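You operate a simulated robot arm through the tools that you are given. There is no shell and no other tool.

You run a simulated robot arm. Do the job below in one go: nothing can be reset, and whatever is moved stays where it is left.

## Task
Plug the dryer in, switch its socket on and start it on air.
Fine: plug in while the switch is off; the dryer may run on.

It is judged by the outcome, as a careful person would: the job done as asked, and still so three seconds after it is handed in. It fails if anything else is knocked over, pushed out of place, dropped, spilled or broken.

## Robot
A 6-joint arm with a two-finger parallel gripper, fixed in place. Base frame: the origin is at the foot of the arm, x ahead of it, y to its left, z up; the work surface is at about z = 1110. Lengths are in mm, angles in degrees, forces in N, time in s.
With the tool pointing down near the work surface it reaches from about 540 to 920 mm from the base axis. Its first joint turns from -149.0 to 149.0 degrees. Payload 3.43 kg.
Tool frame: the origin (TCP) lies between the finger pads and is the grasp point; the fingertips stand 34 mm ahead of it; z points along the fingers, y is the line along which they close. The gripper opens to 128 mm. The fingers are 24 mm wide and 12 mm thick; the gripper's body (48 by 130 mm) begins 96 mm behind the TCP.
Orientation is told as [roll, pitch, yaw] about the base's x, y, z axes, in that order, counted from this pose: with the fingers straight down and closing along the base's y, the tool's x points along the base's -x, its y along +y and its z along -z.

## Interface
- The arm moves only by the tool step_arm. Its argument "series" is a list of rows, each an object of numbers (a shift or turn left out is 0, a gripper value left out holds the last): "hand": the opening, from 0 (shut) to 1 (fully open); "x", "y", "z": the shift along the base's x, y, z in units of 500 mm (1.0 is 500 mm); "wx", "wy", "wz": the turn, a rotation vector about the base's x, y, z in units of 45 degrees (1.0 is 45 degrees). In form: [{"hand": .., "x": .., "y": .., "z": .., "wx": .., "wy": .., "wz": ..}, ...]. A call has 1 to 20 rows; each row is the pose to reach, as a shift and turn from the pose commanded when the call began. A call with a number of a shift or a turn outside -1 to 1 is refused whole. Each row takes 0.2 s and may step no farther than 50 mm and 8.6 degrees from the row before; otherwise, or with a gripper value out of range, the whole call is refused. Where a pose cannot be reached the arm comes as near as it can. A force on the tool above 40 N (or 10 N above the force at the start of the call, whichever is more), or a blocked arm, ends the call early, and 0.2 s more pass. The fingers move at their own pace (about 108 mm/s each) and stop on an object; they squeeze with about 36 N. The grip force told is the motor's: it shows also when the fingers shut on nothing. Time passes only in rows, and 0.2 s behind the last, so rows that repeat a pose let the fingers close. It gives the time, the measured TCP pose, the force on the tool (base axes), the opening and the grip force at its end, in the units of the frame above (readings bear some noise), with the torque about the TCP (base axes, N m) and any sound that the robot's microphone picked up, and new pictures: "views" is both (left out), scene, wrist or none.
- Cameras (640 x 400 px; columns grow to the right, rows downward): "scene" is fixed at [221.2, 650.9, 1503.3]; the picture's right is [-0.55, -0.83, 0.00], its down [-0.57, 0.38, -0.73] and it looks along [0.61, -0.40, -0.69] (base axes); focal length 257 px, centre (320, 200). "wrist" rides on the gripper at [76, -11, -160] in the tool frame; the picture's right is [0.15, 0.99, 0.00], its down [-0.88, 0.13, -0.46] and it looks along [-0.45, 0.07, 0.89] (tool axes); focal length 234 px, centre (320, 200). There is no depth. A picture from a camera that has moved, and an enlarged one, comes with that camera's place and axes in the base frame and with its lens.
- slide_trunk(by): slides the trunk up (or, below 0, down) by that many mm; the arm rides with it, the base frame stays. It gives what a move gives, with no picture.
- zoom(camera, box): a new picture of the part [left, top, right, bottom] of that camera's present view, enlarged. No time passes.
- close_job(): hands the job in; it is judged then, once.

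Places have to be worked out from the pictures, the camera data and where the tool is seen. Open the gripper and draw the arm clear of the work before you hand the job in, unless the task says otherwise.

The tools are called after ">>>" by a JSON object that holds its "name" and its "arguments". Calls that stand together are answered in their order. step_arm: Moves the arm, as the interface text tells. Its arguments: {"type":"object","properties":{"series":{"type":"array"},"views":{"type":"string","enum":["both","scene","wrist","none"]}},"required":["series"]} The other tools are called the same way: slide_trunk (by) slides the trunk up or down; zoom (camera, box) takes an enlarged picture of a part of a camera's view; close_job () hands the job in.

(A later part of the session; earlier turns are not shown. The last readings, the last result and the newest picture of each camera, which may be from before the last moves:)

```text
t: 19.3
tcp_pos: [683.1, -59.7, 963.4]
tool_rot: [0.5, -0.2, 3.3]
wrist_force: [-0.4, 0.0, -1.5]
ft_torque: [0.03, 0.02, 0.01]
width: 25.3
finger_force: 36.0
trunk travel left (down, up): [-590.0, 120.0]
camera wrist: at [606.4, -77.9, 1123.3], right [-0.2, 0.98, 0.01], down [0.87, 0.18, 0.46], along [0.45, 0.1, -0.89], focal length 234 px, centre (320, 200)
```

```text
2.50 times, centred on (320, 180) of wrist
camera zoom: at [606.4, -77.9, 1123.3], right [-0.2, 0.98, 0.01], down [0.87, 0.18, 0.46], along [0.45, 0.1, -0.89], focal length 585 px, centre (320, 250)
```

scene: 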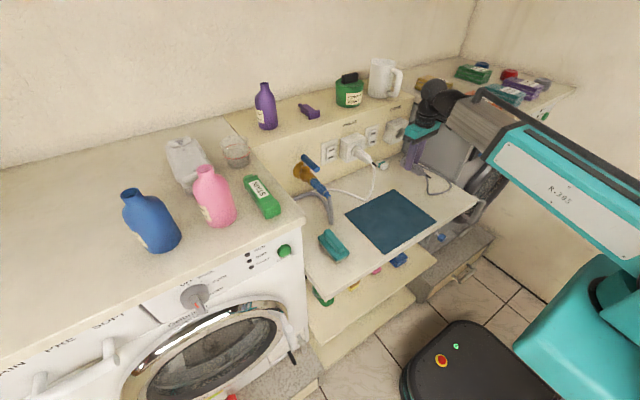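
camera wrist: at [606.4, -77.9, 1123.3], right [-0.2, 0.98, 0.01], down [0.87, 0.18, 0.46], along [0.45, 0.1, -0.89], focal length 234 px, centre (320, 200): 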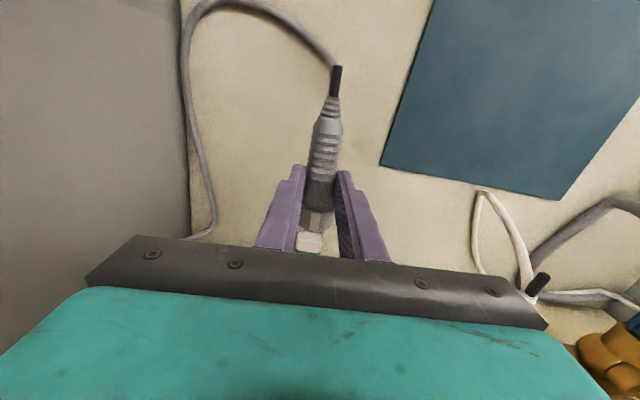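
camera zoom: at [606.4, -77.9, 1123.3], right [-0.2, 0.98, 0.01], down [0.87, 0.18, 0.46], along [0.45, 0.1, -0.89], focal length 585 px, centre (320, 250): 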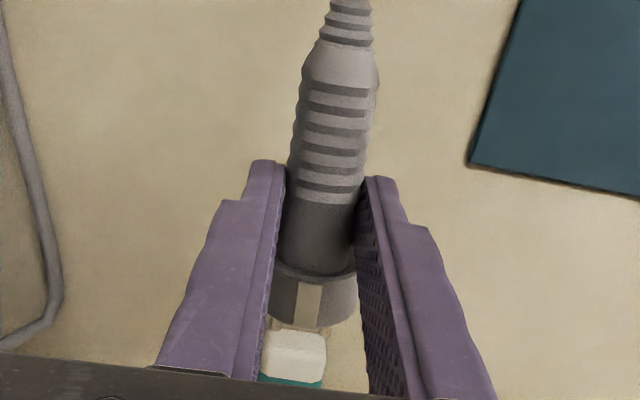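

The plug lifted cleanly with the same pose in the hand. I'll zoom in on it to judge its pitch and how far its axis lies below the TCP.

>>> {"name": "zoom", "arguments": {"camera": "scene", "box": [410, 140, 460, 190]}}

>>> {"name": "zoom", "arguments": {"camera": "scene", "box": [392, 150, 432, 180]}}

```text
8.00 times, centred on (435, 165) of scene
camera zoom: at [221.2, 650.9, 1503.3], right [-0.55, -0.83, 0.0], down [-0.57, 0.38, -0.73], along [0.61, -0.4, -0.69], focal length 2054 px, centre (-600, 480)
```

zoom: 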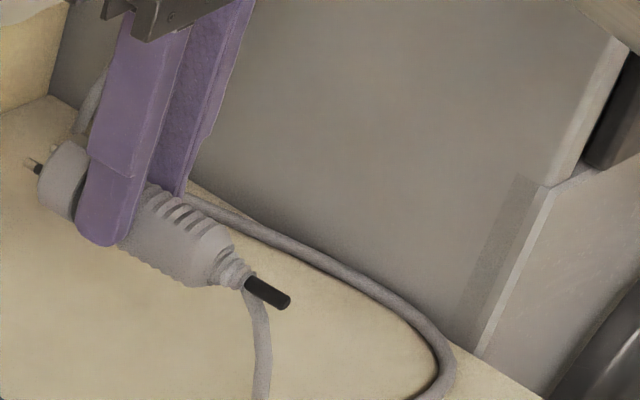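

```text
13.33 times, centred on (412, 165) of scene
camera zoom: at [221.2, 650.9, 1503.3], right [-0.55, -0.83, 0.0], down [-0.57, 0.38, -0.73], along [0.61, -0.4, -0.69], focal length 3424 px, centre (-907, 667)
```

zoom: 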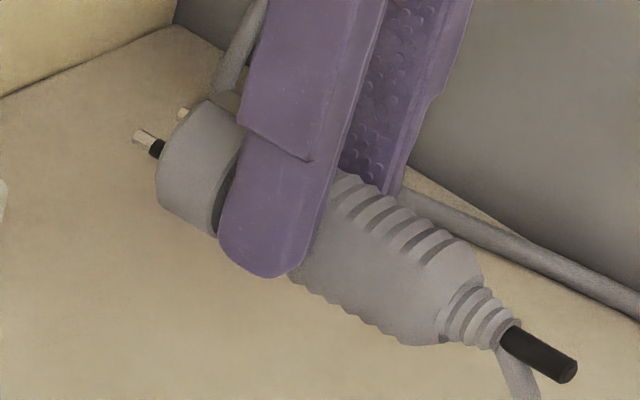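

Measured in the scene view, the plug axis lies about 24 mm below the TCP, nose up by roughly 1.7°, and the pin tips are about 58 mm ahead. I'll square it to +x and bring it in front of the DRYER socket, about 30 mm short and slightly high.

>>> {"name": "step_arm", "arguments": {"series": [{"hand": 0, "z": 0.04}, {"hand": 0, "z": 0.09, "wz": -0.03}, {"hand": 0, "z": 0.13, "wz": -0.073, "wy": 0.033, "wx": -0.011}, {"hand": 0, "x": 0.03, "y": -0.04, "z": 0.13, "wz": -0.073, "wy": 0.033, "wx": -0.011}, {"hand": 0, "x": 0.06, "y": -0.08, "z": 0.13, "wz": -0.073, "wy": 0.033, "wx": -0.011}, {"hand": 0, "x": 0.084, "y": -0.105, "z": 0.125, "wz": -0.073, "wy": 0.033, "wx": -0.011}, {"hand": 0, "x": 0.084, "y": -0.105, "z": 0.12, "wz": -0.073, "wy": 0.033, "wx": -0.011}]}}

>>> {"name": "zoom", "arguments": {"camera": "scene", "box": [380, 115, 430, 155]}}

>>> {"name": "zoom", "arguments": {"camera": "wrist", "box": [220, 120, 420, 260]}}

```text
t: 20.9
tcp_pos: [724.9, -113.3, 1020.5]
tool_rot: [0.1, 1.4, 0.0]
wrist_force: [0.0, -0.8, -1.3]
ft_torque: [0.03, -0.04, -0.02]
width: 25.0
finger_force: 35.7
trunk travel left (down, up): [-590.0, 120.0]
camera wrist: at [652.0, -125.1, 1182.6], right [-0.15, 0.99, 0.0], down [0.89, 0.13, 0.44], along [0.43, 0.07, -0.9], focal length 234 px, centre (320, 200)
```

scene: 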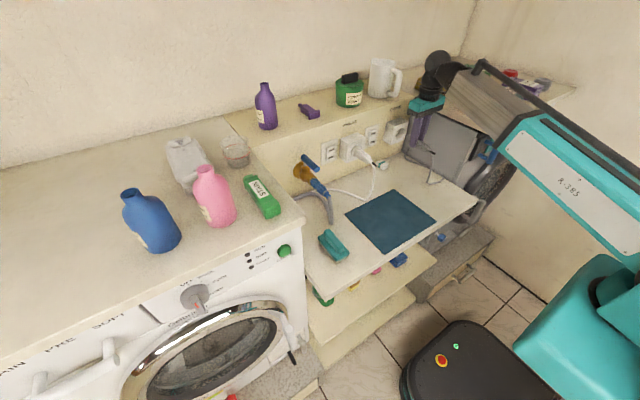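
wrist: 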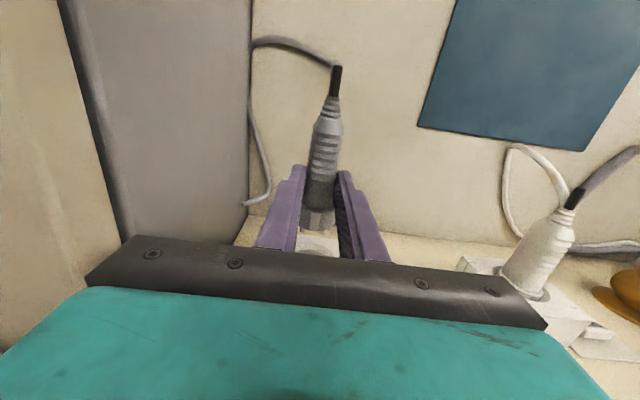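

```text
10.00 times, centred on (405, 135) of scene
camera zoom: at [221.2, 650.9, 1503.3], right [-0.55, -0.83, 0.0], down [-0.57, 0.38, -0.73], along [0.61, -0.4, -0.69], focal length 2568 px, centre (-530, 850)
```

zoom: 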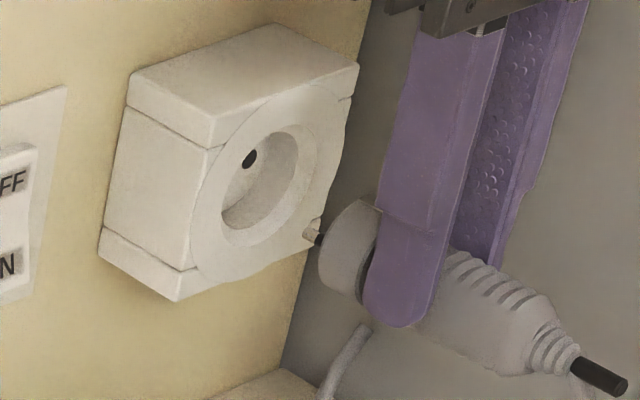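

```text
2.86 times, centred on (320, 190) of wrist
camera zoom: at [652.0, -125.1, 1182.6], right [-0.15, 0.99, 0.0], down [0.89, 0.13, 0.44], along [0.43, 0.07, -0.9], focal length 669 px, centre (320, 229)
```

zoom: 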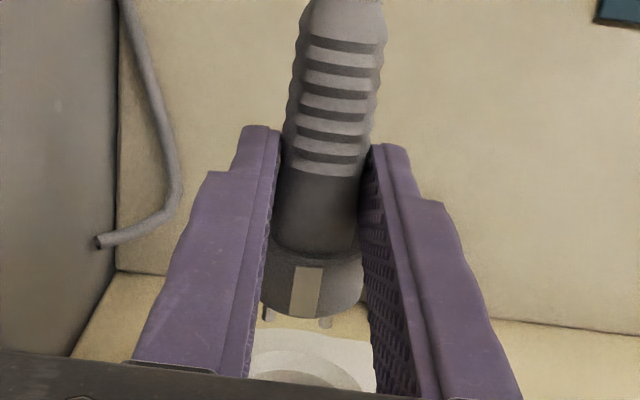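

The plug is in front of its socket. I'll zoom tightly on the pins and the socket opening in both views to measure the remaining misalignment.

>>> {"name": "zoom", "arguments": {"camera": "scene", "box": [390, 125, 415, 145]}}

>>> {"name": "zoom", "arguments": {"camera": "wrist", "box": [280, 190, 360, 260]}}

```text
16.00 times, centred on (402, 135) of scene
camera zoom: at [221.2, 650.9, 1503.3], right [-0.55, -0.83, 0.0], down [-0.57, 0.38, -0.73], along [0.61, -0.4, -0.69], focal length 4108 px, centre (-1000, 1240)
```

zoom: 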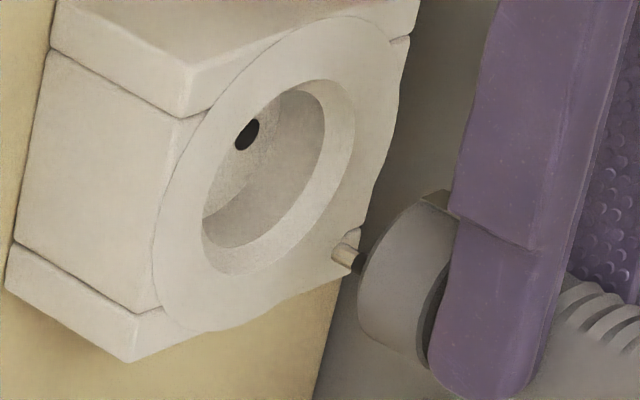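

```text
5.71 times, centred on (320, 225) of wrist
camera zoom: at [652.0, -125.1, 1182.6], right [-0.15, 0.99, 0.0], down [0.89, 0.13, 0.44], along [0.43, 0.07, -0.9], focal length 1338 px, centre (320, 57)
```

zoom: 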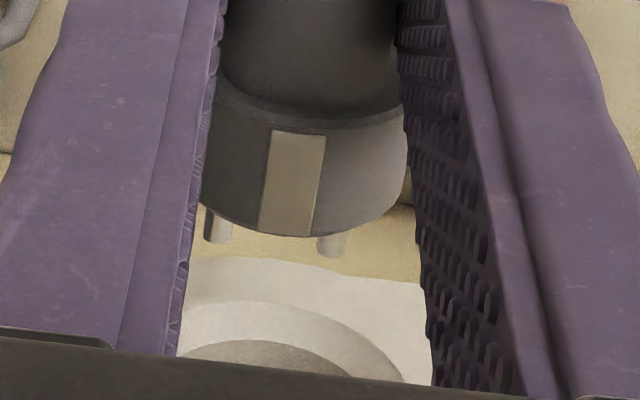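

Pins and socket show the same offset from my wrist-camera model, so their relative positions are consistent. I'll zoom even tighter on the wrist view to read the lateral offset.

>>> {"name": "zoom", "arguments": {"camera": "wrist", "box": [300, 225, 345, 255]}}

>>> {"name": "zoom", "arguments": {"camera": "scene", "box": [392, 122, 412, 140]}}

```text
13.33 times, centred on (322, 240) of wrist
camera zoom: at [652.0, -125.1, 1182.6], right [-0.15, 0.99, 0.0], down [0.89, 0.13, 0.44], along [0.43, 0.07, -0.9], focal length 3122 px, centre (287, -333)
```

zoom: 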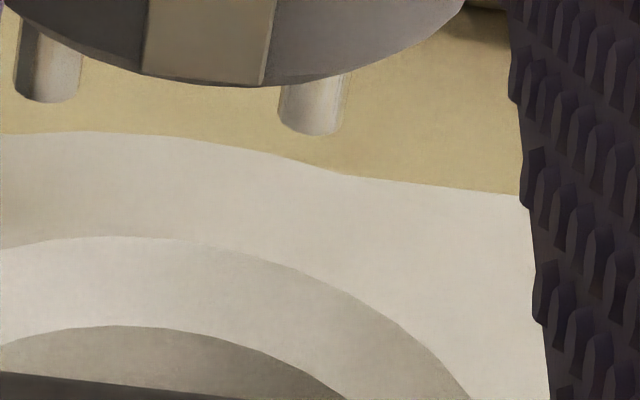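

```text
16.00 times, centred on (402, 131) of scene
camera zoom: at [221.2, 650.9, 1503.3], right [-0.55, -0.83, 0.0], down [-0.57, 0.38, -0.73], along [0.61, -0.4, -0.69], focal length 4108 px, centre (-992, 1304)
```

zoom: 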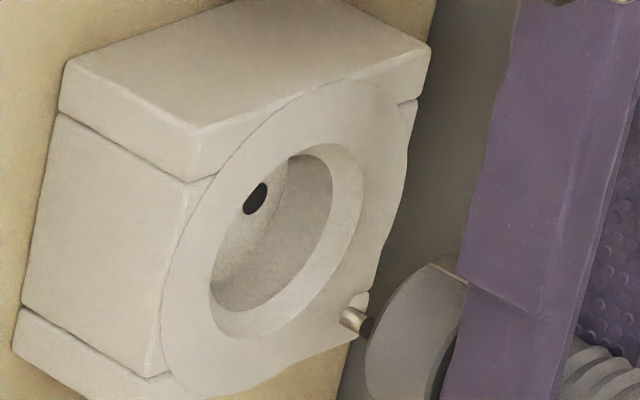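

The pins appear about 2.5 mm too far toward -y relative to the socket; height looks within a few millimetres. One more tight look at the socket rim in the scene view to pin down the height.

>>> {"name": "zoom", "arguments": {"camera": "scene", "box": [393, 126, 407, 138]}}

>>> {"name": "zoom", "arguments": {"camera": "scene", "box": [402, 128, 420, 142]}}

```text
16.00 times, centred on (400, 132) of scene
camera zoom: at [221.2, 650.9, 1503.3], right [-0.55, -0.83, 0.0], down [-0.57, 0.38, -0.73], along [0.61, -0.4, -0.69], focal length 4108 px, centre (-960, 1288)
```

zoom: 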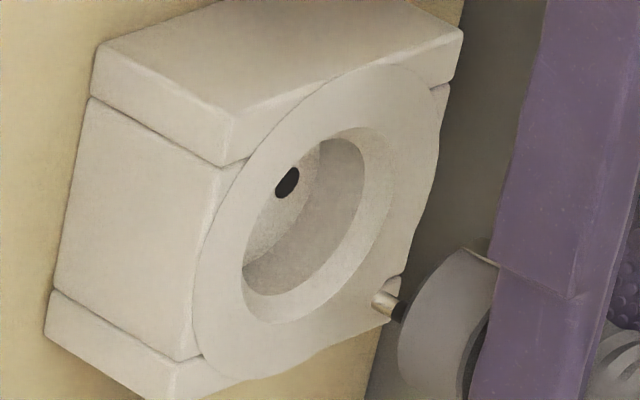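

```text
16.00 times, centred on (411, 135) of scene
camera zoom: at [221.2, 650.9, 1503.3], right [-0.55, -0.83, 0.0], down [-0.57, 0.38, -0.73], along [0.61, -0.4, -0.69], focal length 4108 px, centre (-1136, 1240)
```

zoom: 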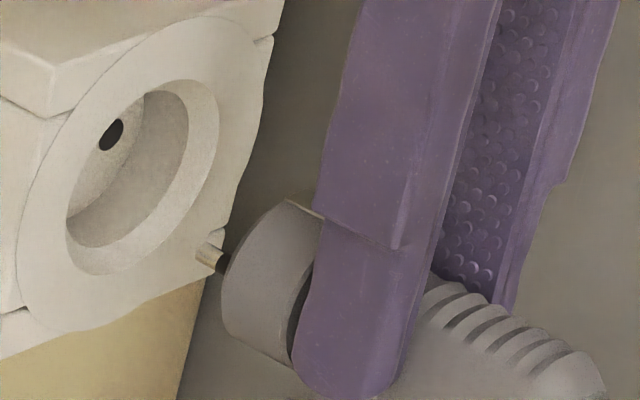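

Taken together the views suggest shifting about +2.3 mm in y and up about 3.5 mm. I'll apply that and move in until the pin tips are roughly 7 mm short of the socket face, then compare again.

>>> {"name": "step_arm", "arguments": {"series": [{"hand": 0, "x": 0.01, "y": 0.0046, "z": 0.007}, {"hand": 0, "x": 0.03, "y": 0.0046, "z": 0.007}, {"hand": 0, "x": 0.044, "y": 0.0046, "z": 0.007}, {"hand": 0, "x": 0.044, "y": 0.0046, "z": 0.007}], "views": "none"}}

>>> {"name": "zoom", "arguments": {"camera": "scene", "box": [393, 122, 413, 142]}}

>>> {"name": "zoom", "arguments": {"camera": "wrist", "box": [300, 220, 345, 255]}}

```text
t: 21.9
tcp_pos: [744.0, -106.8, 1026.6]
tool_rot: [0.0, 1.2, 0.0]
wrist_force: [1.7, 0.1, -1.1]
ft_torque: [0.0, 0.0, -0.02]
width: 24.9
finger_force: 36.1
trunk travel left (down, up): [-590.0, 120.0]
```

```text
16.00 times, centred on (403, 132) of scene
camera zoom: at [221.2, 650.9, 1503.3], right [-0.55, -0.83, 0.0], down [-0.57, 0.38, -0.73], along [0.61, -0.4, -0.69], focal length 4108 px, centre (-1008, 1288)
```

zoom: 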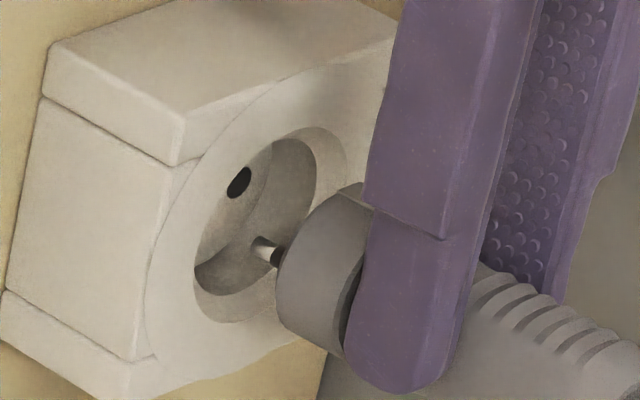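

```text
11.43 times, centred on (322, 238) of wrist
camera zoom: at [673.0, -120.3, 1188.9], right [-0.15, 0.99, 0.0], down [0.89, 0.13, 0.44], along [0.43, 0.07, -0.9], focal length 2676 px, centre (291, -229)
```

zoom: 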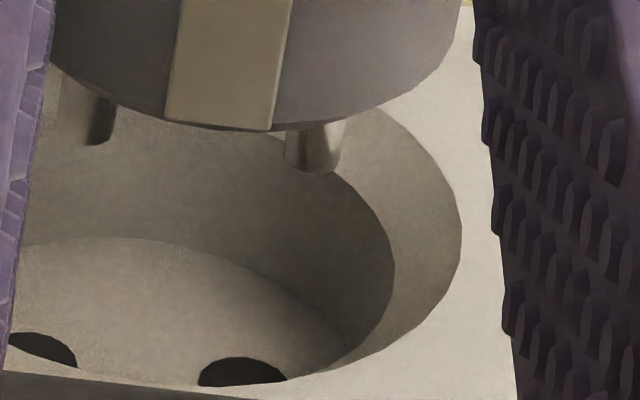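

The measured pose differs a few millimetres from what I commanded, though forces are low. I'll hold still for a moment and read again before going further.

>>> {"name": "step_arm", "arguments": {"series": [{"hand": 0}, {"hand": 0}, {"hand": 0}], "views": "none"}}

>>> {"name": "zoom", "arguments": {"camera": "scene", "box": [393, 122, 413, 142]}}

>>> {"name": "zoom", "arguments": {"camera": "wrist", "box": [290, 200, 354, 260]}}

```text
t: 22.7
tcp_pos: [745.5, -108.2, 1028.6]
tool_rot: [0.0, 1.2, -0.1]
wrist_force: [0.0, 0.0, -1.9]
ft_torque: [-0.02, 0.03, -0.01]
width: 25.1
finger_force: 36.3
trunk travel left (down, up): [-590.0, 120.0]
```

```text
16.00 times, centred on (403, 132) of scene
camera zoom: at [221.2, 650.9, 1503.3], right [-0.55, -0.83, 0.0], down [-0.57, 0.38, -0.73], along [0.61, -0.4, -0.69], focal length 4108 px, centre (-1008, 1288)
```

zoom: 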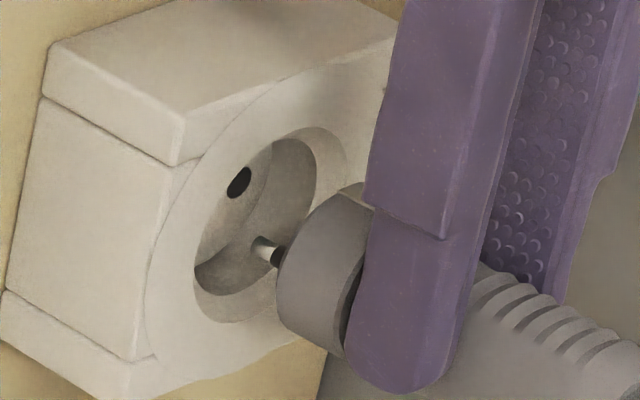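

```text
6.67 times, centred on (322, 230) of wrist
camera zoom: at [673.0, -120.4, 1188.9], right [-0.15, 0.99, 0.0], down [0.89, 0.13, 0.44], along [0.43, 0.07, -0.9], focal length 1561 px, centre (307, 0)
```

zoom: 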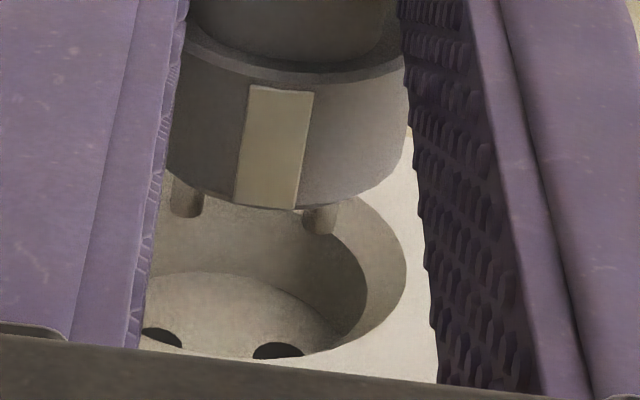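

The reported wrist-camera pose shows the arm actually shifted +4.7 in y and +6.3 in z, an overshoot, so the plug is now about 2.7 mm too far to +y and 2 mm high. I'll correct that and re-check before inserting.

>>> {"name": "step_arm", "arguments": {"series": [{"hand": 0, "y": -0.0027, "z": -0.0018}, {"hand": 0, "y": -0.0054, "z": -0.0036}, {"hand": 0, "y": -0.0054, "z": -0.0036}], "views": "none"}}

>>> {"name": "zoom", "arguments": {"camera": "scene", "box": [393, 122, 413, 142]}}

>>> {"name": "zoom", "arguments": {"camera": "wrist", "box": [300, 220, 345, 255]}}

```text
t: 23.5
tcp_pos: [745.3, -111.8, 1023.7]
tool_rot: [0.0, 1.3, 0.0]
wrist_force: [0.6, -0.6, -1.5]
ft_torque: [0.01, 0.05, 0.01]
width: 25.1
finger_force: 36.2
trunk travel left (down, up): [-590.0, 120.0]
```

```text
16.00 times, centred on (403, 132) of scene
camera zoom: at [221.2, 650.9, 1503.3], right [-0.55, -0.83, 0.0], down [-0.57, 0.38, -0.73], along [0.61, -0.4, -0.69], focal length 4108 px, centre (-1008, 1288)
```

zoom: 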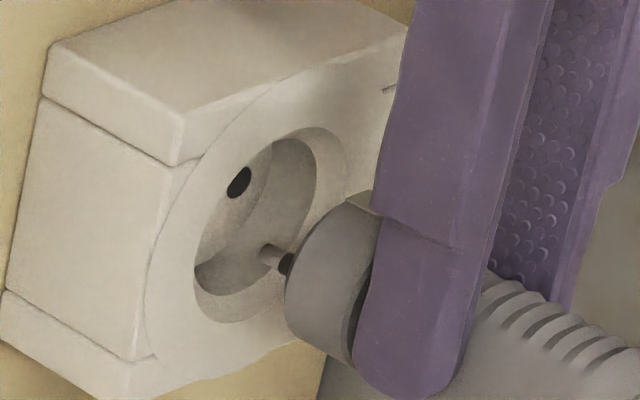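

```text
11.43 times, centred on (322, 238) of wrist
camera zoom: at [672.8, -123.9, 1185.9], right [-0.15, 0.99, 0.0], down [0.89, 0.13, 0.44], along [0.43, 0.07, -0.9], focal length 2676 px, centre (291, -229)
```

zoom: 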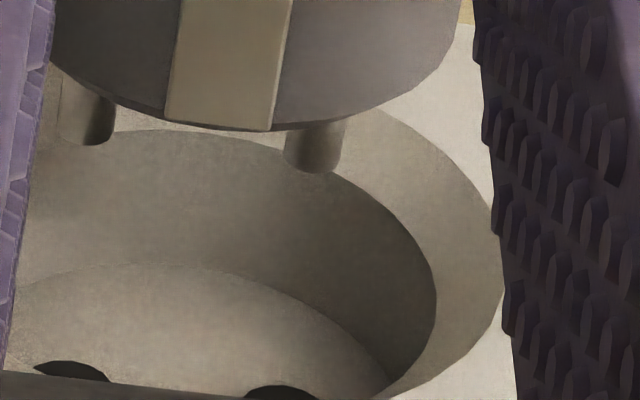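

The overshoot left the plug about 1 mm too far to -y and slightly low; the pin holes are roughly 3.5 mm wider than the pins, so this is near. I'll nudge back and advance about 14 mm so the pins enter the well, then check again.

>>> {"name": "step_arm", "arguments": {"series": [{"hand": 0, "x": 0.008, "y": 0.0014, "z": 0.0014}, {"hand": 0, "x": 0.018, "y": 0.0014, "z": 0.0014}, {"hand": 0, "x": 0.028, "y": 0.0014, "z": 0.0014}, {"hand": 0, "x": 0.028, "y": 0.0014, "z": 0.0014}], "views": "none"}}

>>> {"name": "zoom", "arguments": {"camera": "scene", "box": [393, 122, 413, 142]}}

>>> {"name": "zoom", "arguments": {"camera": "wrist", "box": [300, 220, 345, 255]}}

```text
t: 24.5
tcp_pos: [759.8, -113.3, 1023.8]
tool_rot: [0.0, 1.3, 0.0]
wrist_force: [0.0, 0.1, -0.9]
ft_torque: [-0.01, 0.0, 0.01]
width: 24.9
finger_force: 35.9
trunk travel left (down, up): [-590.0, 120.0]
```

```text
16.00 times, centred on (403, 132) of scene
camera zoom: at [221.2, 650.9, 1503.3], right [-0.55, -0.83, 0.0], down [-0.57, 0.38, -0.73], along [0.61, -0.4, -0.69], focal length 4108 px, centre (-1008, 1288)
```

zoom: 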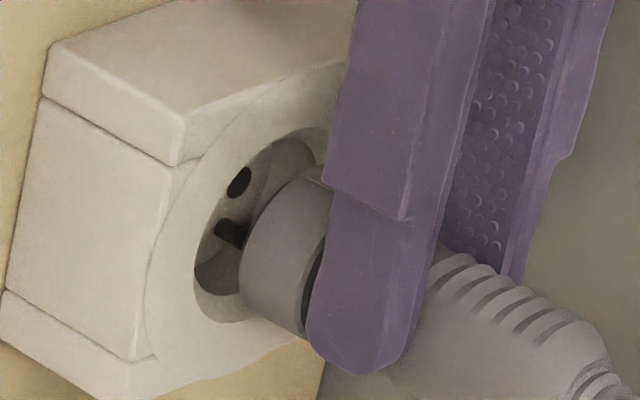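

```text
11.43 times, centred on (322, 238) of wrist
camera zoom: at [687.6, -123.9, 1185.9], right [-0.15, 0.99, 0.0], down [0.89, 0.13, 0.44], along [0.43, 0.07, -0.9], focal length 2676 px, centre (291, -229)
```

zoom: 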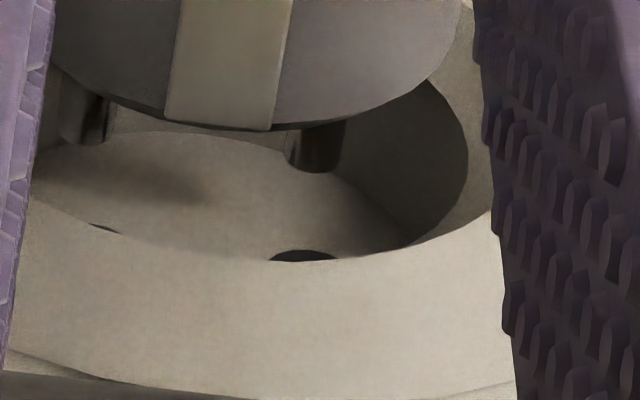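

The wrist and scene views agree the plug should go about +1.4 mm in y and +1.8 mm in z to line up with the holes. I'll nudge that without advancing.

>>> {"name": "step_arm", "arguments": {"series": [{"hand": 0, "y": 0.0014, "z": 0.0018}, {"hand": 0, "y": 0.0028, "z": 0.0036}, {"hand": 0, "y": 0.0028, "z": 0.0036}], "views": "none"}}

>>> {"name": "zoom", "arguments": {"camera": "scene", "box": [393, 122, 413, 142]}}

>>> {"name": "zoom", "arguments": {"camera": "wrist", "box": [300, 220, 345, 255]}}

```text
t: 25.3
tcp_pos: [760.5, -109.8, 1027.0]
tool_rot: [0.0, 1.4, 0.1]
wrist_force: [-0.2, -0.3, -0.5]
ft_torque: [0.03, -0.02, 0.03]
width: 25.3
finger_force: 35.7
trunk travel left (down, up): [-590.0, 120.0]
```

```text
16.00 times, centred on (403, 132) of scene
camera zoom: at [221.2, 650.9, 1503.3], right [-0.55, -0.83, 0.0], down [-0.57, 0.38, -0.73], along [0.61, -0.4, -0.69], focal length 4108 px, centre (-1008, 1288)
```

zoom: 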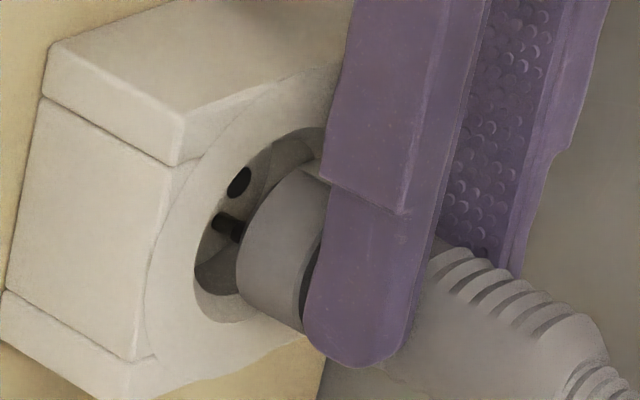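

```text
11.43 times, centred on (322, 238) of wrist
camera zoom: at [687.6, -122.4, 1188.0], right [-0.15, 0.99, 0.0], down [0.89, 0.13, 0.44], along [0.43, 0.07, -0.9], focal length 2676 px, centre (291, -229)
```

zoom: 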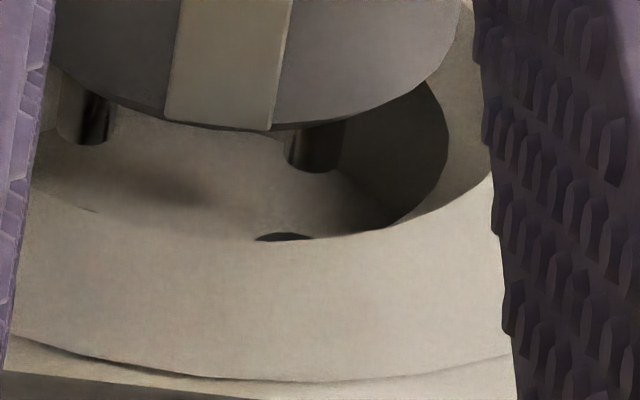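

Now the pins sit in line with the holes in both views. I'll advance another 12 mm straight in, watching forces and drift.

>>> {"name": "step_arm", "arguments": {"series": [{"hand": 0, "x": 0.008}, {"hand": 0, "x": 0.016}, {"hand": 0, "x": 0.024}, {"hand": 0, "x": 0.024}], "views": "none"}}

>>> {"name": "zoom", "arguments": {"camera": "scene", "box": [393, 122, 413, 142]}}

>>> {"name": "zoom", "arguments": {"camera": "wrist", "box": [300, 220, 345, 255]}}

```text
t: 26.3
tcp_pos: [773.5, -110.6, 1026.7]
tool_rot: [0.0, 1.4, 0.0]
wrist_force: [-0.1, -0.1, -2.0]
ft_torque: [-0.04, 0.02, 0.03]
width: 24.9
finger_force: 35.9
trunk travel left (down, up): [-590.0, 120.0]
```

```text
16.00 times, centred on (403, 132) of scene
camera zoom: at [221.2, 650.9, 1503.3], right [-0.55, -0.83, 0.0], down [-0.57, 0.38, -0.73], along [0.61, -0.4, -0.69], focal length 4108 px, centre (-1008, 1288)
```

zoom: 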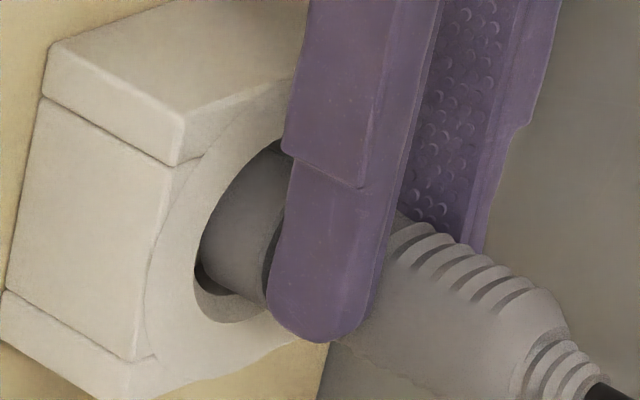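

```text
11.43 times, centred on (322, 238) of wrist
camera zoom: at [699.7, -122.4, 1188.9], right [-0.15, 0.99, 0.0], down [0.89, 0.13, 0.44], along [0.43, 0.07, -0.9], focal length 2676 px, centre (291, -229)
```

zoom: 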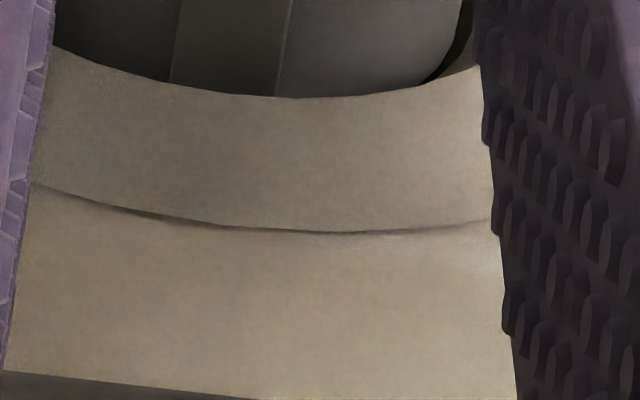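

No contact force so far, and the collar is entering the well, though z drifted up 0.9 mm. I'll continue inward about 8 mm with a tiny downward correction, watching for force.

>>> {"name": "step_arm", "arguments": {"series": [{"hand": 0, "x": 0.004, "z": -0.0016}, {"hand": 0, "x": 0.01, "z": -0.0016}, {"hand": 0, "x": 0.016, "z": -0.0016}, {"hand": 0, "x": 0.016, "z": -0.0016}], "views": "none"}}

>>> {"name": "zoom", "arguments": {"camera": "scene", "box": [393, 122, 413, 142]}}

>>> {"name": "zoom", "arguments": {"camera": "wrist", "box": [280, 180, 360, 250]}}

```text
t: 27.3
tcp_pos: [779.0, -110.6, 1024.4]
tool_rot: [0.0, 1.3, 0.1]
wrist_force: [0.0, -0.2, -1.7]
ft_torque: [0.0, 0.04, -0.04]
width: 25.3
finger_force: 35.5
trunk travel left (down, up): [-590.0, 120.0]
```

```text
16.00 times, centred on (403, 132) of scene
camera zoom: at [221.2, 650.9, 1503.3], right [-0.55, -0.83, 0.0], down [-0.57, 0.38, -0.73], along [0.61, -0.4, -0.69], focal length 4108 px, centre (-1008, 1288)
```

zoom: 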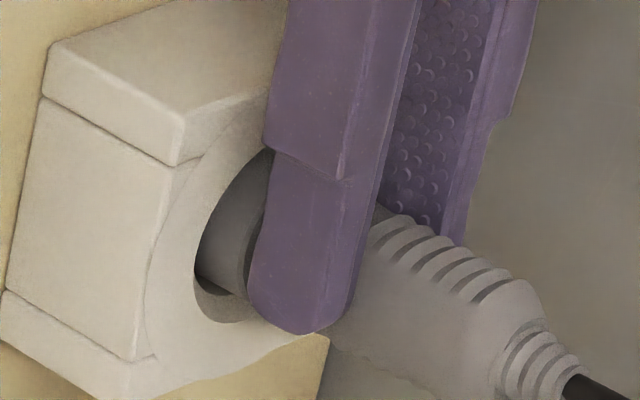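

```text
5.71 times, centred on (320, 215) of wrist
camera zoom: at [706.1, -123.0, 1187.8], right [-0.15, 0.99, 0.0], down [0.89, 0.13, 0.44], along [0.43, 0.07, -0.9], focal length 1338 px, centre (320, 114)
```

zoom: 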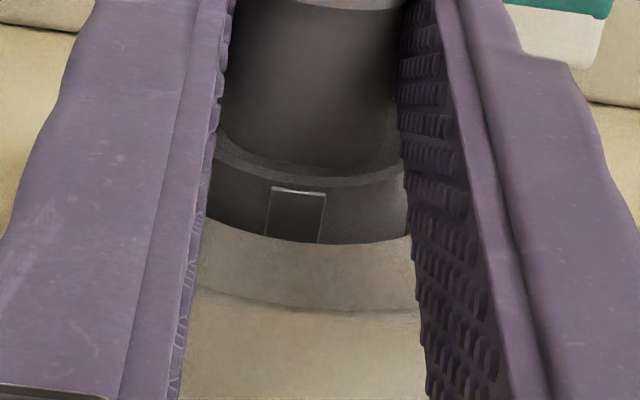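

The pins have passed the hole plane by several millimetres with no side force. I'll keep pushing straight in until it seats.

>>> {"name": "step_arm", "arguments": {"series": [{"hand": 0, "x": 0.006}, {"hand": 0, "x": 0.012}, {"hand": 0, "x": 0.018}, {"hand": 0, "x": 0.024}, {"hand": 0, "x": 0.024}], "views": "none"}}

>>> {"name": "zoom", "arguments": {"camera": "scene", "box": [393, 122, 413, 142]}}

>>> {"name": "zoom", "arguments": {"camera": "wrist", "box": [280, 180, 360, 250]}}

```text
t: 28.3
tcp_pos: [782.6, -112.0, 1026.0]
tool_rot: [0.1, 2.2, -0.1]
wrist_force: [-9.7, 0.2, 2.5]
ft_torque: [0.0, -0.85, 0.06]
width: 25.1
finger_force: 36.1
trunk travel left (down, up): [-590.0, 120.0]
stopped in row 5: the force on the tool passed its limit at 42 N (the readings are from after the stop); the commanded pose is now the measured one
```

```text
16.00 times, centred on (403, 132) of scene
camera zoom: at [221.2, 650.9, 1503.3], right [-0.55, -0.83, 0.0], down [-0.57, 0.38, -0.73], along [0.61, -0.4, -0.69], focal length 4108 px, centre (-1008, 1288)
```

zoom: 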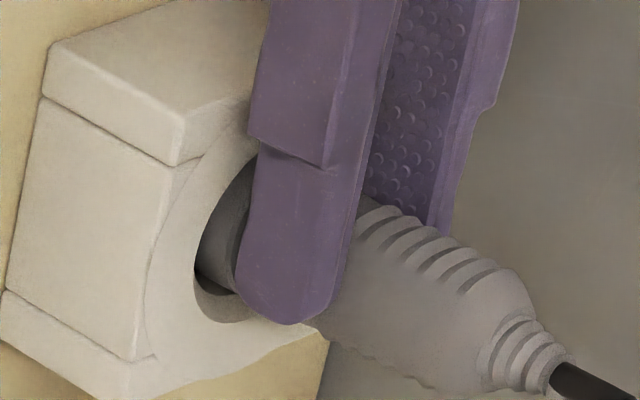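

```text
5.71 times, centred on (320, 215) of wrist
camera zoom: at [713.4, -123.6, 1189.0], right [-0.15, 0.99, 0.01], down [0.9, 0.13, 0.42], along [0.42, 0.07, -0.91], focal length 1338 px, centre (320, 114)
```

zoom: 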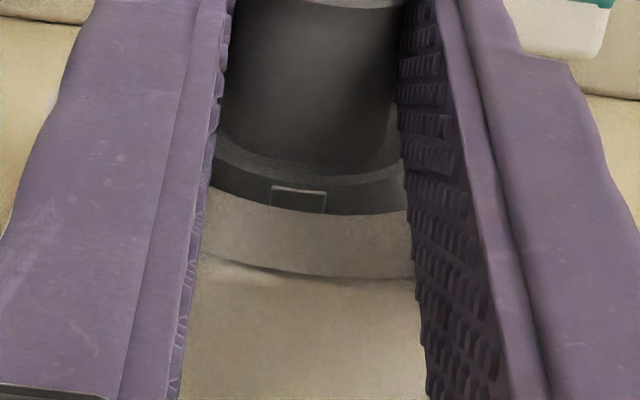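

The push met a firm stop at 42 N with the collar almost flush. I'll compare with how deep the washer's plug sits in its socket.

>>> {"name": "zoom", "arguments": {"camera": "scene", "box": [340, 130, 380, 165]}}

>>> {"name": "zoom", "arguments": {"camera": "wrist", "box": [300, 190, 345, 220]}}

>>> {"name": "zoom", "arguments": {"camera": "scene", "box": [385, 115, 430, 150]}}

```text
11.43 times, centred on (360, 148) of scene
camera zoom: at [221.2, 650.9, 1503.3], right [-0.55, -0.83, 0.0], down [-0.57, 0.38, -0.73], along [0.61, -0.4, -0.69], focal length 2935 px, centre (-137, 800)
```

zoom: 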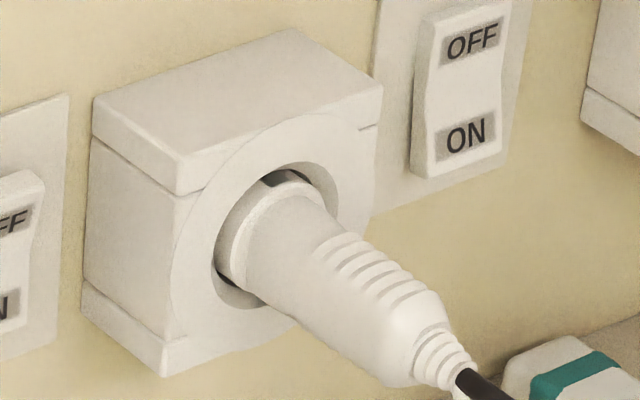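

```text
13.33 times, centred on (322, 205) of wrist
camera zoom: at [713.4, -123.6, 1189.0], right [-0.15, 0.99, 0.01], down [0.9, 0.13, 0.42], along [0.42, 0.07, -0.91], focal length 3122 px, centre (287, 133)
```

zoom: 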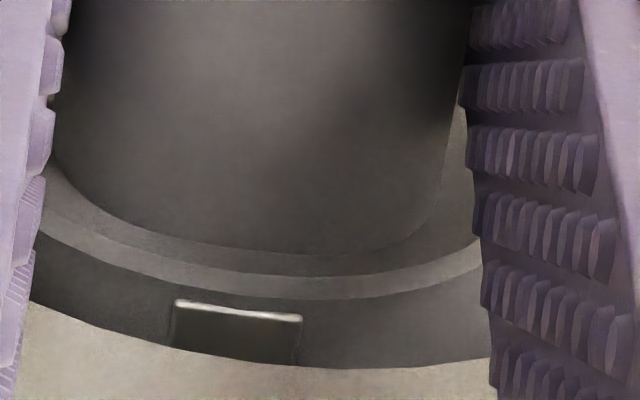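

```text
11.43 times, centred on (408, 132) of scene
camera zoom: at [221.2, 650.9, 1503.3], right [-0.55, -0.83, 0.0], down [-0.57, 0.38, -0.73], along [0.61, -0.4, -0.69], focal length 2935 px, centre (-680, 971)
```

zoom: 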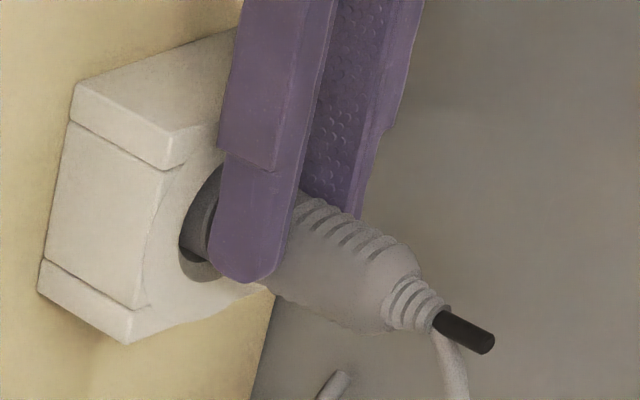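

The tail of the dryer plug now sits at the same distance from the socket face (≈89 mm) as the washer's seated plug. I'll give one more small push to make sure it is home.

>>> {"name": "step_arm", "arguments": {"series": [{"hand": 0, "x": 0.003}, {"hand": 0, "x": 0.006}, {"hand": 0, "x": 0.006}], "views": "none"}}

>>> {"name": "zoom", "arguments": {"camera": "scene", "box": [385, 115, 430, 150]}}

>>> {"name": "zoom", "arguments": {"camera": "wrist", "box": [280, 180, 360, 250]}}

```text
t: 29.1
tcp_pos: [783.6, -110.6, 1027.0]
tool_rot: [0.1, 2.4, 0.1]
wrist_force: [-28.5, 1.2, -3.2]
ft_torque: [-0.03, -0.2, 0.06]
width: 25.2
finger_force: 36.0
trunk travel left (down, up): [-590.0, 120.0]
```

```text
11.43 times, centred on (408, 132) of scene
camera zoom: at [221.2, 650.9, 1503.3], right [-0.55, -0.83, 0.0], down [-0.57, 0.38, -0.73], along [0.61, -0.4, -0.69], focal length 2935 px, centre (-680, 971)
```

zoom: 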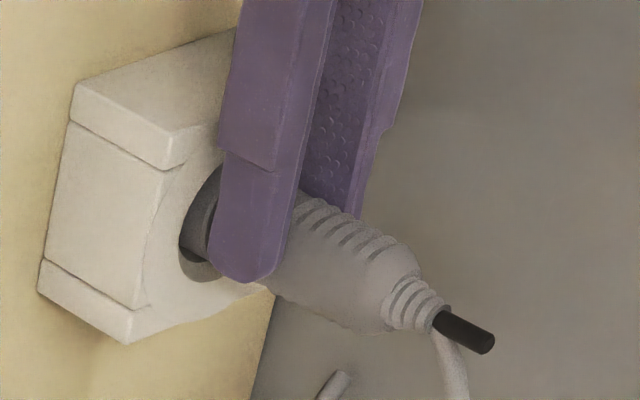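

```text
5.71 times, centred on (320, 215) of wrist
camera zoom: at [714.3, -123.8, 1189.2], right [-0.15, 0.99, 0.01], down [0.9, 0.13, 0.42], along [0.41, 0.07, -0.91], focal length 1338 px, centre (320, 114)
```

zoom: 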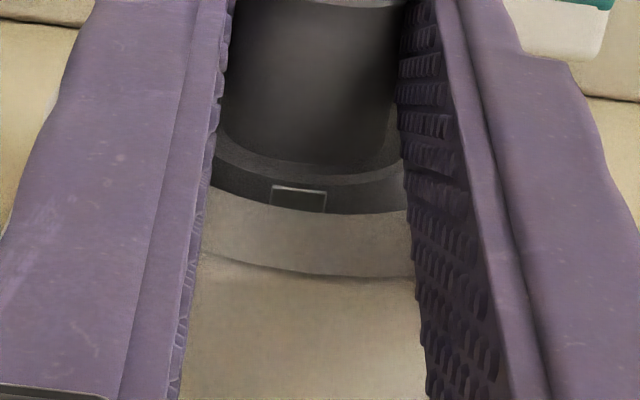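

It doesn't move further under 28 N, so the plug is seated. I'll relax the push, open the fingers, and draw straight up.

>>> {"name": "step_arm", "arguments": {"series": [{"hand": 0, "x": -0.004}, {"hand": 0, "x": -0.006}, {"hand": 0.35, "x": -0.006}, {"hand": 0.35, "x": -0.006}, {"hand": 0.35, "x": -0.006}], "views": "none"}}

>>> {"name": "zoom", "arguments": {"camera": "scene", "box": [385, 115, 430, 150]}}

>>> {"name": "zoom", "arguments": {"camera": "wrist", "box": [240, 120, 400, 250]}}

```text
t: 30.3
tcp_pos: [785.3, -110.9, 1025.7]
tool_rot: [0.1, 2.0, 0.0]
wrist_force: [-0.4, 0.0, 0.6]
ft_torque: [0.01, 0.0, 0.0]
width: 44.8
finger_force: 0.0
trunk travel left (down, up): [-590.0, 120.0]
```

```text
11.43 times, centred on (408, 132) of scene
camera zoom: at [221.2, 650.9, 1503.3], right [-0.55, -0.83, 0.0], down [-0.57, 0.38, -0.73], along [0.61, -0.4, -0.69], focal length 2935 px, centre (-680, 971)
```

zoom: 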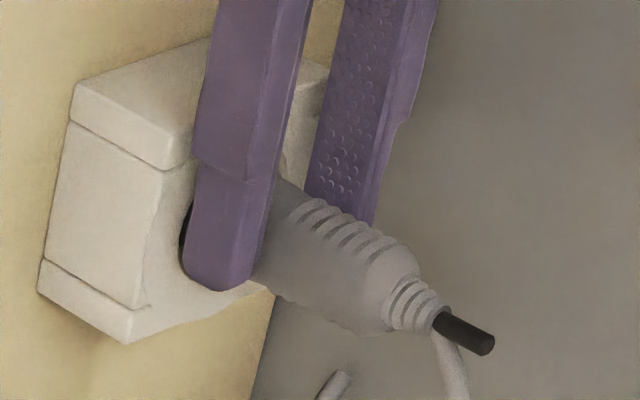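

```text
3.08 times, centred on (320, 185) of wrist
camera zoom: at [714.8, -123.4, 1188.2], right [-0.15, 0.99, 0.01], down [0.9, 0.13, 0.42], along [0.42, 0.07, -0.91], focal length 720 px, centre (320, 246)
```

zoom: 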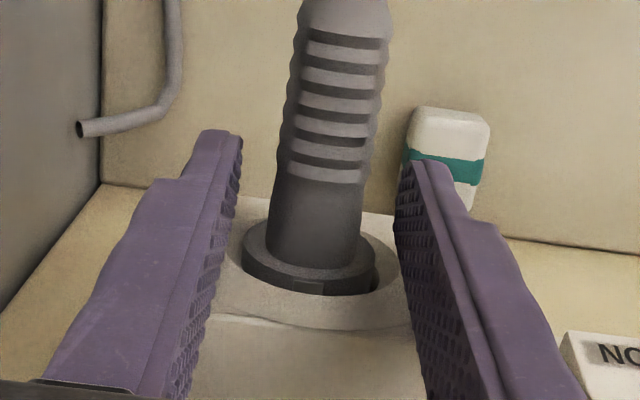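

The plug stays seated with the hand open. Next I'll rise clear, close the fingers, shift over in front of the dryer's rocker (y≈2) and tilt the tool forward about 45° for poking.

>>> {"name": "step_arm", "arguments": {"series": [{"hand": 0.35, "z": 0.06}, {"hand": 0.35, "z": 0.14}, {"hand": 0.35, "z": 0.2, "x": -0.02, "y": 0.02}, {"hand": 0.1, "z": 0.2, "x": -0.06, "y": 0.09}, {"hand": 0, "z": 0.2, "x": -0.09, "y": 0.16}, {"hand": 0, "z": 0.2, "x": -0.1, "y": 0.226, "wy": -0.1}, {"hand": 0, "z": 0.2, "x": -0.1, "y": 0.226, "wy": -0.28}, {"hand": 0, "z": 0.2, "x": -0.1, "y": 0.226, "wy": -0.46}, {"hand": 0, "z": 0.2, "x": -0.1, "y": 0.226, "wy": -0.64}, {"hand": 0, "z": 0.2, "x": -0.1, "y": 0.226, "wy": -0.82}, {"hand": 0, "z": 0.2, "x": -0.1, "y": 0.226, "wy": -1.0}, {"hand": 0, "z": 0.2, "x": -0.1, "y": 0.226, "wy": -1.0}]}}

```text
t: 30.8
tcp_pos: [789.0, -111.2, 1061.2]
tool_rot: [0.0, 1.2, 0.1]
wrist_force: [7.5, -0.3, -13.7]
ft_torque: [0.12, 0.41, 0.03]
width: 44.7
finger_force: 0.0
trunk travel left (down, up): [-590.0, 120.0]
stopped in row 2: the force on the tool passed its limit at 69 N (the readings are from after the stop); the commanded pose is now the measured one
camera wrist: at [716.5, -124.2, 1222.6], right [-0.15, 0.99, 0.0], down [0.89, 0.13, 0.44], along [0.43, 0.07, -0.9], focal length 234 px, centre (320, 200)
```

scene: 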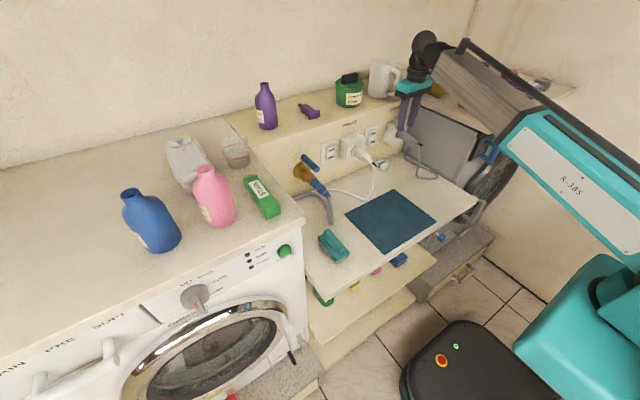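
wrist: 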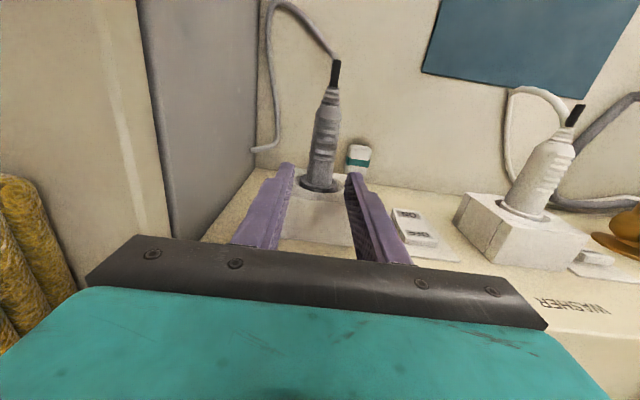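

The force line points to the wrist camera touching the underside of the forearm, not the plug; the tips are already above the plug body. I'll ease down slightly to relieve it, and then lift with the trunk instead.

>>> {"name": "step_arm", "arguments": {"series": [{"z": -0.01}, {"z": -0.012}], "views": "none"}}

>>> {"name": "slide_trunk", "arguments": {"by": 70}}

```text
t: 31.4
tcp_pos: [788.5, -111.0, 1055.5]
tool_rot: [0.0, 1.4, 0.0]
wrist_force: [0.0, 0.0, 0.3]
ft_torque: [-0.03, 0.0, 0.01]
width: 44.7
finger_force: 0.0
trunk travel left (down, up): [-590.0, 120.0]
```

```text
t: 32.5
tcp_pos: [788.3, -111.6, 1124.2]
tool_rot: [0.1, 1.4, 0.0]
wrist_force: [-0.3, 0.8, 0.1]
ft_torque: [0.0, -0.02, 0.02]
width: 44.8
finger_force: 0.0
trunk travel left (down, up): [-660.0, 50.0]
```

That's free, with the tips now well above the sockets. I'll move in front of the rocker and tilt forward.

>>> {"name": "step_arm", "arguments": {"series": [{"hand": 0.2, "x": -0.03, "y": 0.04, "wy": -0.04}, {"hand": 0, "x": -0.06, "y": 0.12, "wy": -0.12}, {"hand": 0, "x": -0.076, "y": 0.2, "wy": -0.24}, {"hand": 0, "x": -0.076, "y": 0.226, "wy": -0.4}, {"hand": 0, "x": -0.076, "y": 0.226, "wy": -0.56}, {"hand": 0, "x": -0.076, "y": 0.226, "wy": -0.72}, {"hand": 0, "x": -0.076, "y": 0.226, "wy": -0.88}, {"hand": 0, "x": -0.076, "y": 0.226, "wy": -1.0}, {"hand": 0, "x": -0.076, "y": 0.226, "wy": -1.0}]}}

>>> {"name": "zoom", "arguments": {"camera": "scene", "box": [340, 100, 440, 180]}}

```text
t: 34.5
tcp_pos: [751.2, 1.9, 1124.6]
tool_rot: [0.0, -43.7, 0.1]
wrist_force: [0.3, -0.2, 0.6]
ft_torque: [-0.01, -0.02, 0.0]
width: 0.0
finger_force: 32.9
trunk travel left (down, up): [-660.0, 50.0]
camera wrist: at [586.0, -11.1, 1187.6], right [-0.11, 0.99, -0.1], down [0.32, 0.13, 0.94], along [0.94, 0.07, -0.33], focal length 234 px, centre (320, 200)
```

scene: 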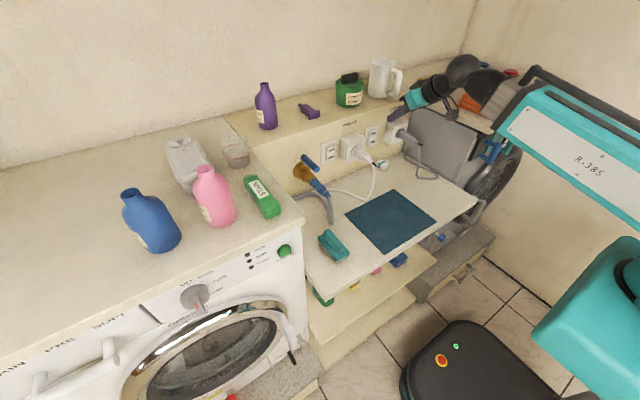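
wrist: 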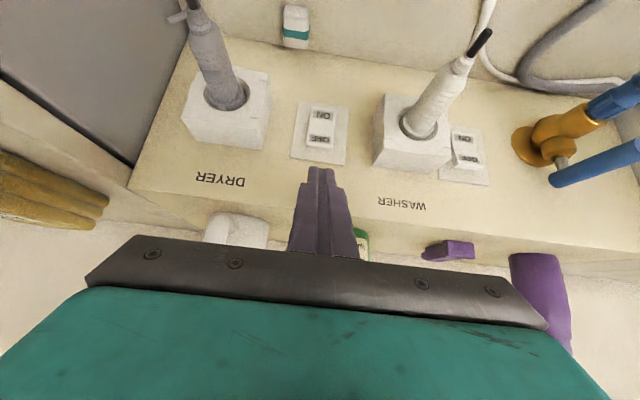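

```text
5.00 times, centred on (390, 140) of scene
camera zoom: at [221.2, 650.9, 1503.3], right [-0.55, -0.83, 0.0], down [-0.57, 0.38, -0.73], along [0.61, -0.4, -0.69], focal length 1284 px, centre (-30, 500)
```

zoom: 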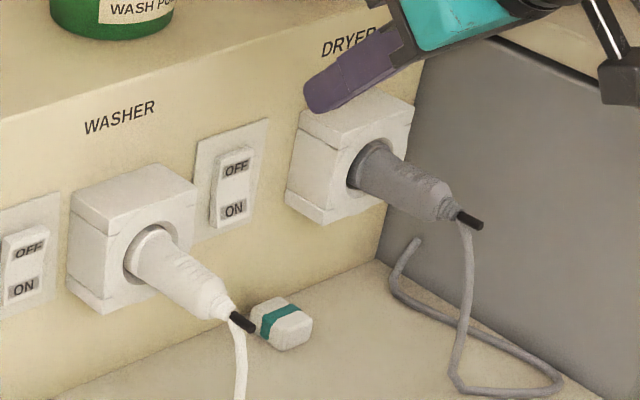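

The grey plug sits in its socket just like the washer's. The closed fingertips point at the right column; I'll lower to the ON half's height (tip ≈981) and approach to about 15 mm short of the rocker.

>>> {"name": "step_arm", "arguments": {"series": [{"hand": 0, "z": -0.08}, {"hand": 0, "z": -0.16}, {"hand": 0, "z": -0.24, "x": 0.02}, {"hand": 0, "z": -0.255, "x": 0.06}, {"hand": 0, "z": -0.255, "x": 0.09}, {"hand": 0, "z": -0.255, "x": 0.09}]}}

>>> {"name": "zoom", "arguments": {"camera": "scene", "box": [350, 110, 410, 160]}}

>>> {"name": "zoom", "arguments": {"camera": "wrist", "box": [240, 80, 400, 200]}}

```text
t: 35.9
tcp_pos: [798.4, 3.4, 996.9]
tool_rot: [0.0, -43.6, 0.1]
wrist_force: [0.2, 0.5, -0.5]
ft_torque: [0.02, -0.03, 0.01]
width: 0.1
finger_force: 33.2
trunk travel left (down, up): [-660.0, 50.0]
camera wrist: at [633.4, -9.6, 1060.6], right [-0.11, 0.99, -0.1], down [0.32, 0.13, 0.94], along [0.94, 0.07, -0.33], focal length 234 px, centre (320, 200)
```

scene: 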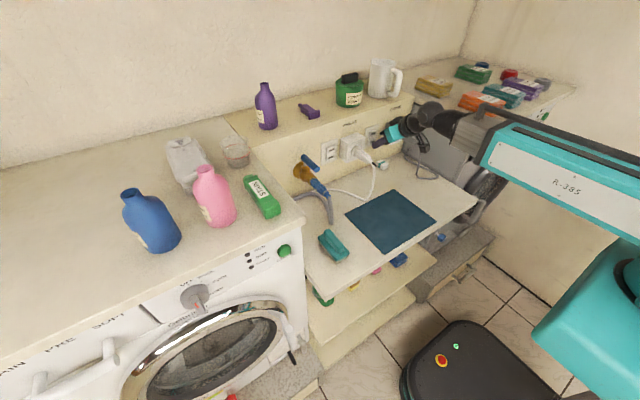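
wrist: 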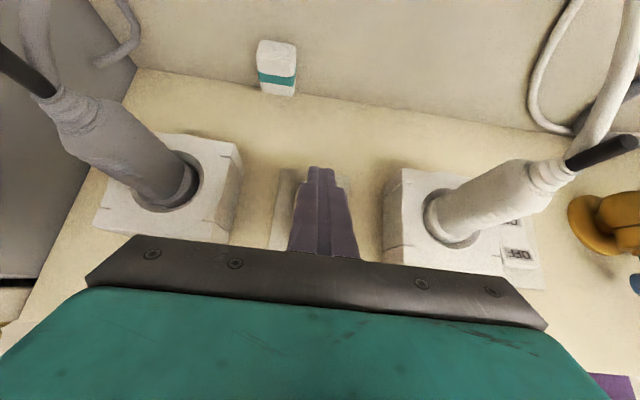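

```text
8.00 times, centred on (380, 135) of scene
camera zoom: at [221.2, 650.9, 1503.3], right [-0.55, -0.83, 0.0], down [-0.57, 0.38, -0.73], along [0.61, -0.4, -0.69], focal length 2054 px, centre (-160, 720)
```

zoom: 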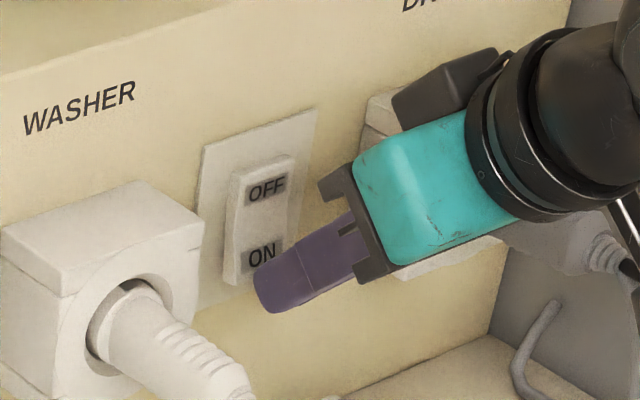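

```text
3.33 times, centred on (320, 140) of wrist
camera zoom: at [633.4, -9.6, 1060.6], right [-0.11, 0.99, -0.1], down [0.32, 0.13, 0.94], along [0.94, 0.07, -0.33], focal length 781 px, centre (320, 400)
```

zoom: 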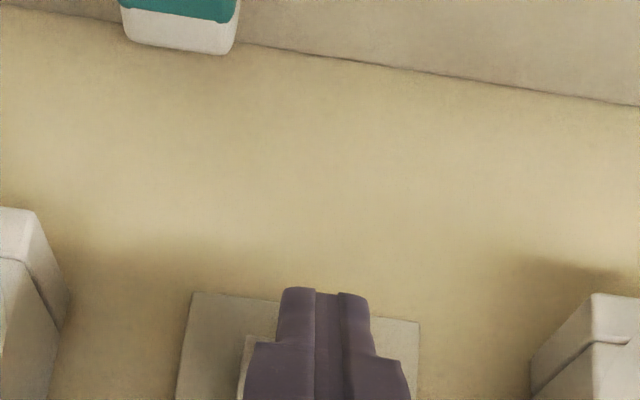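

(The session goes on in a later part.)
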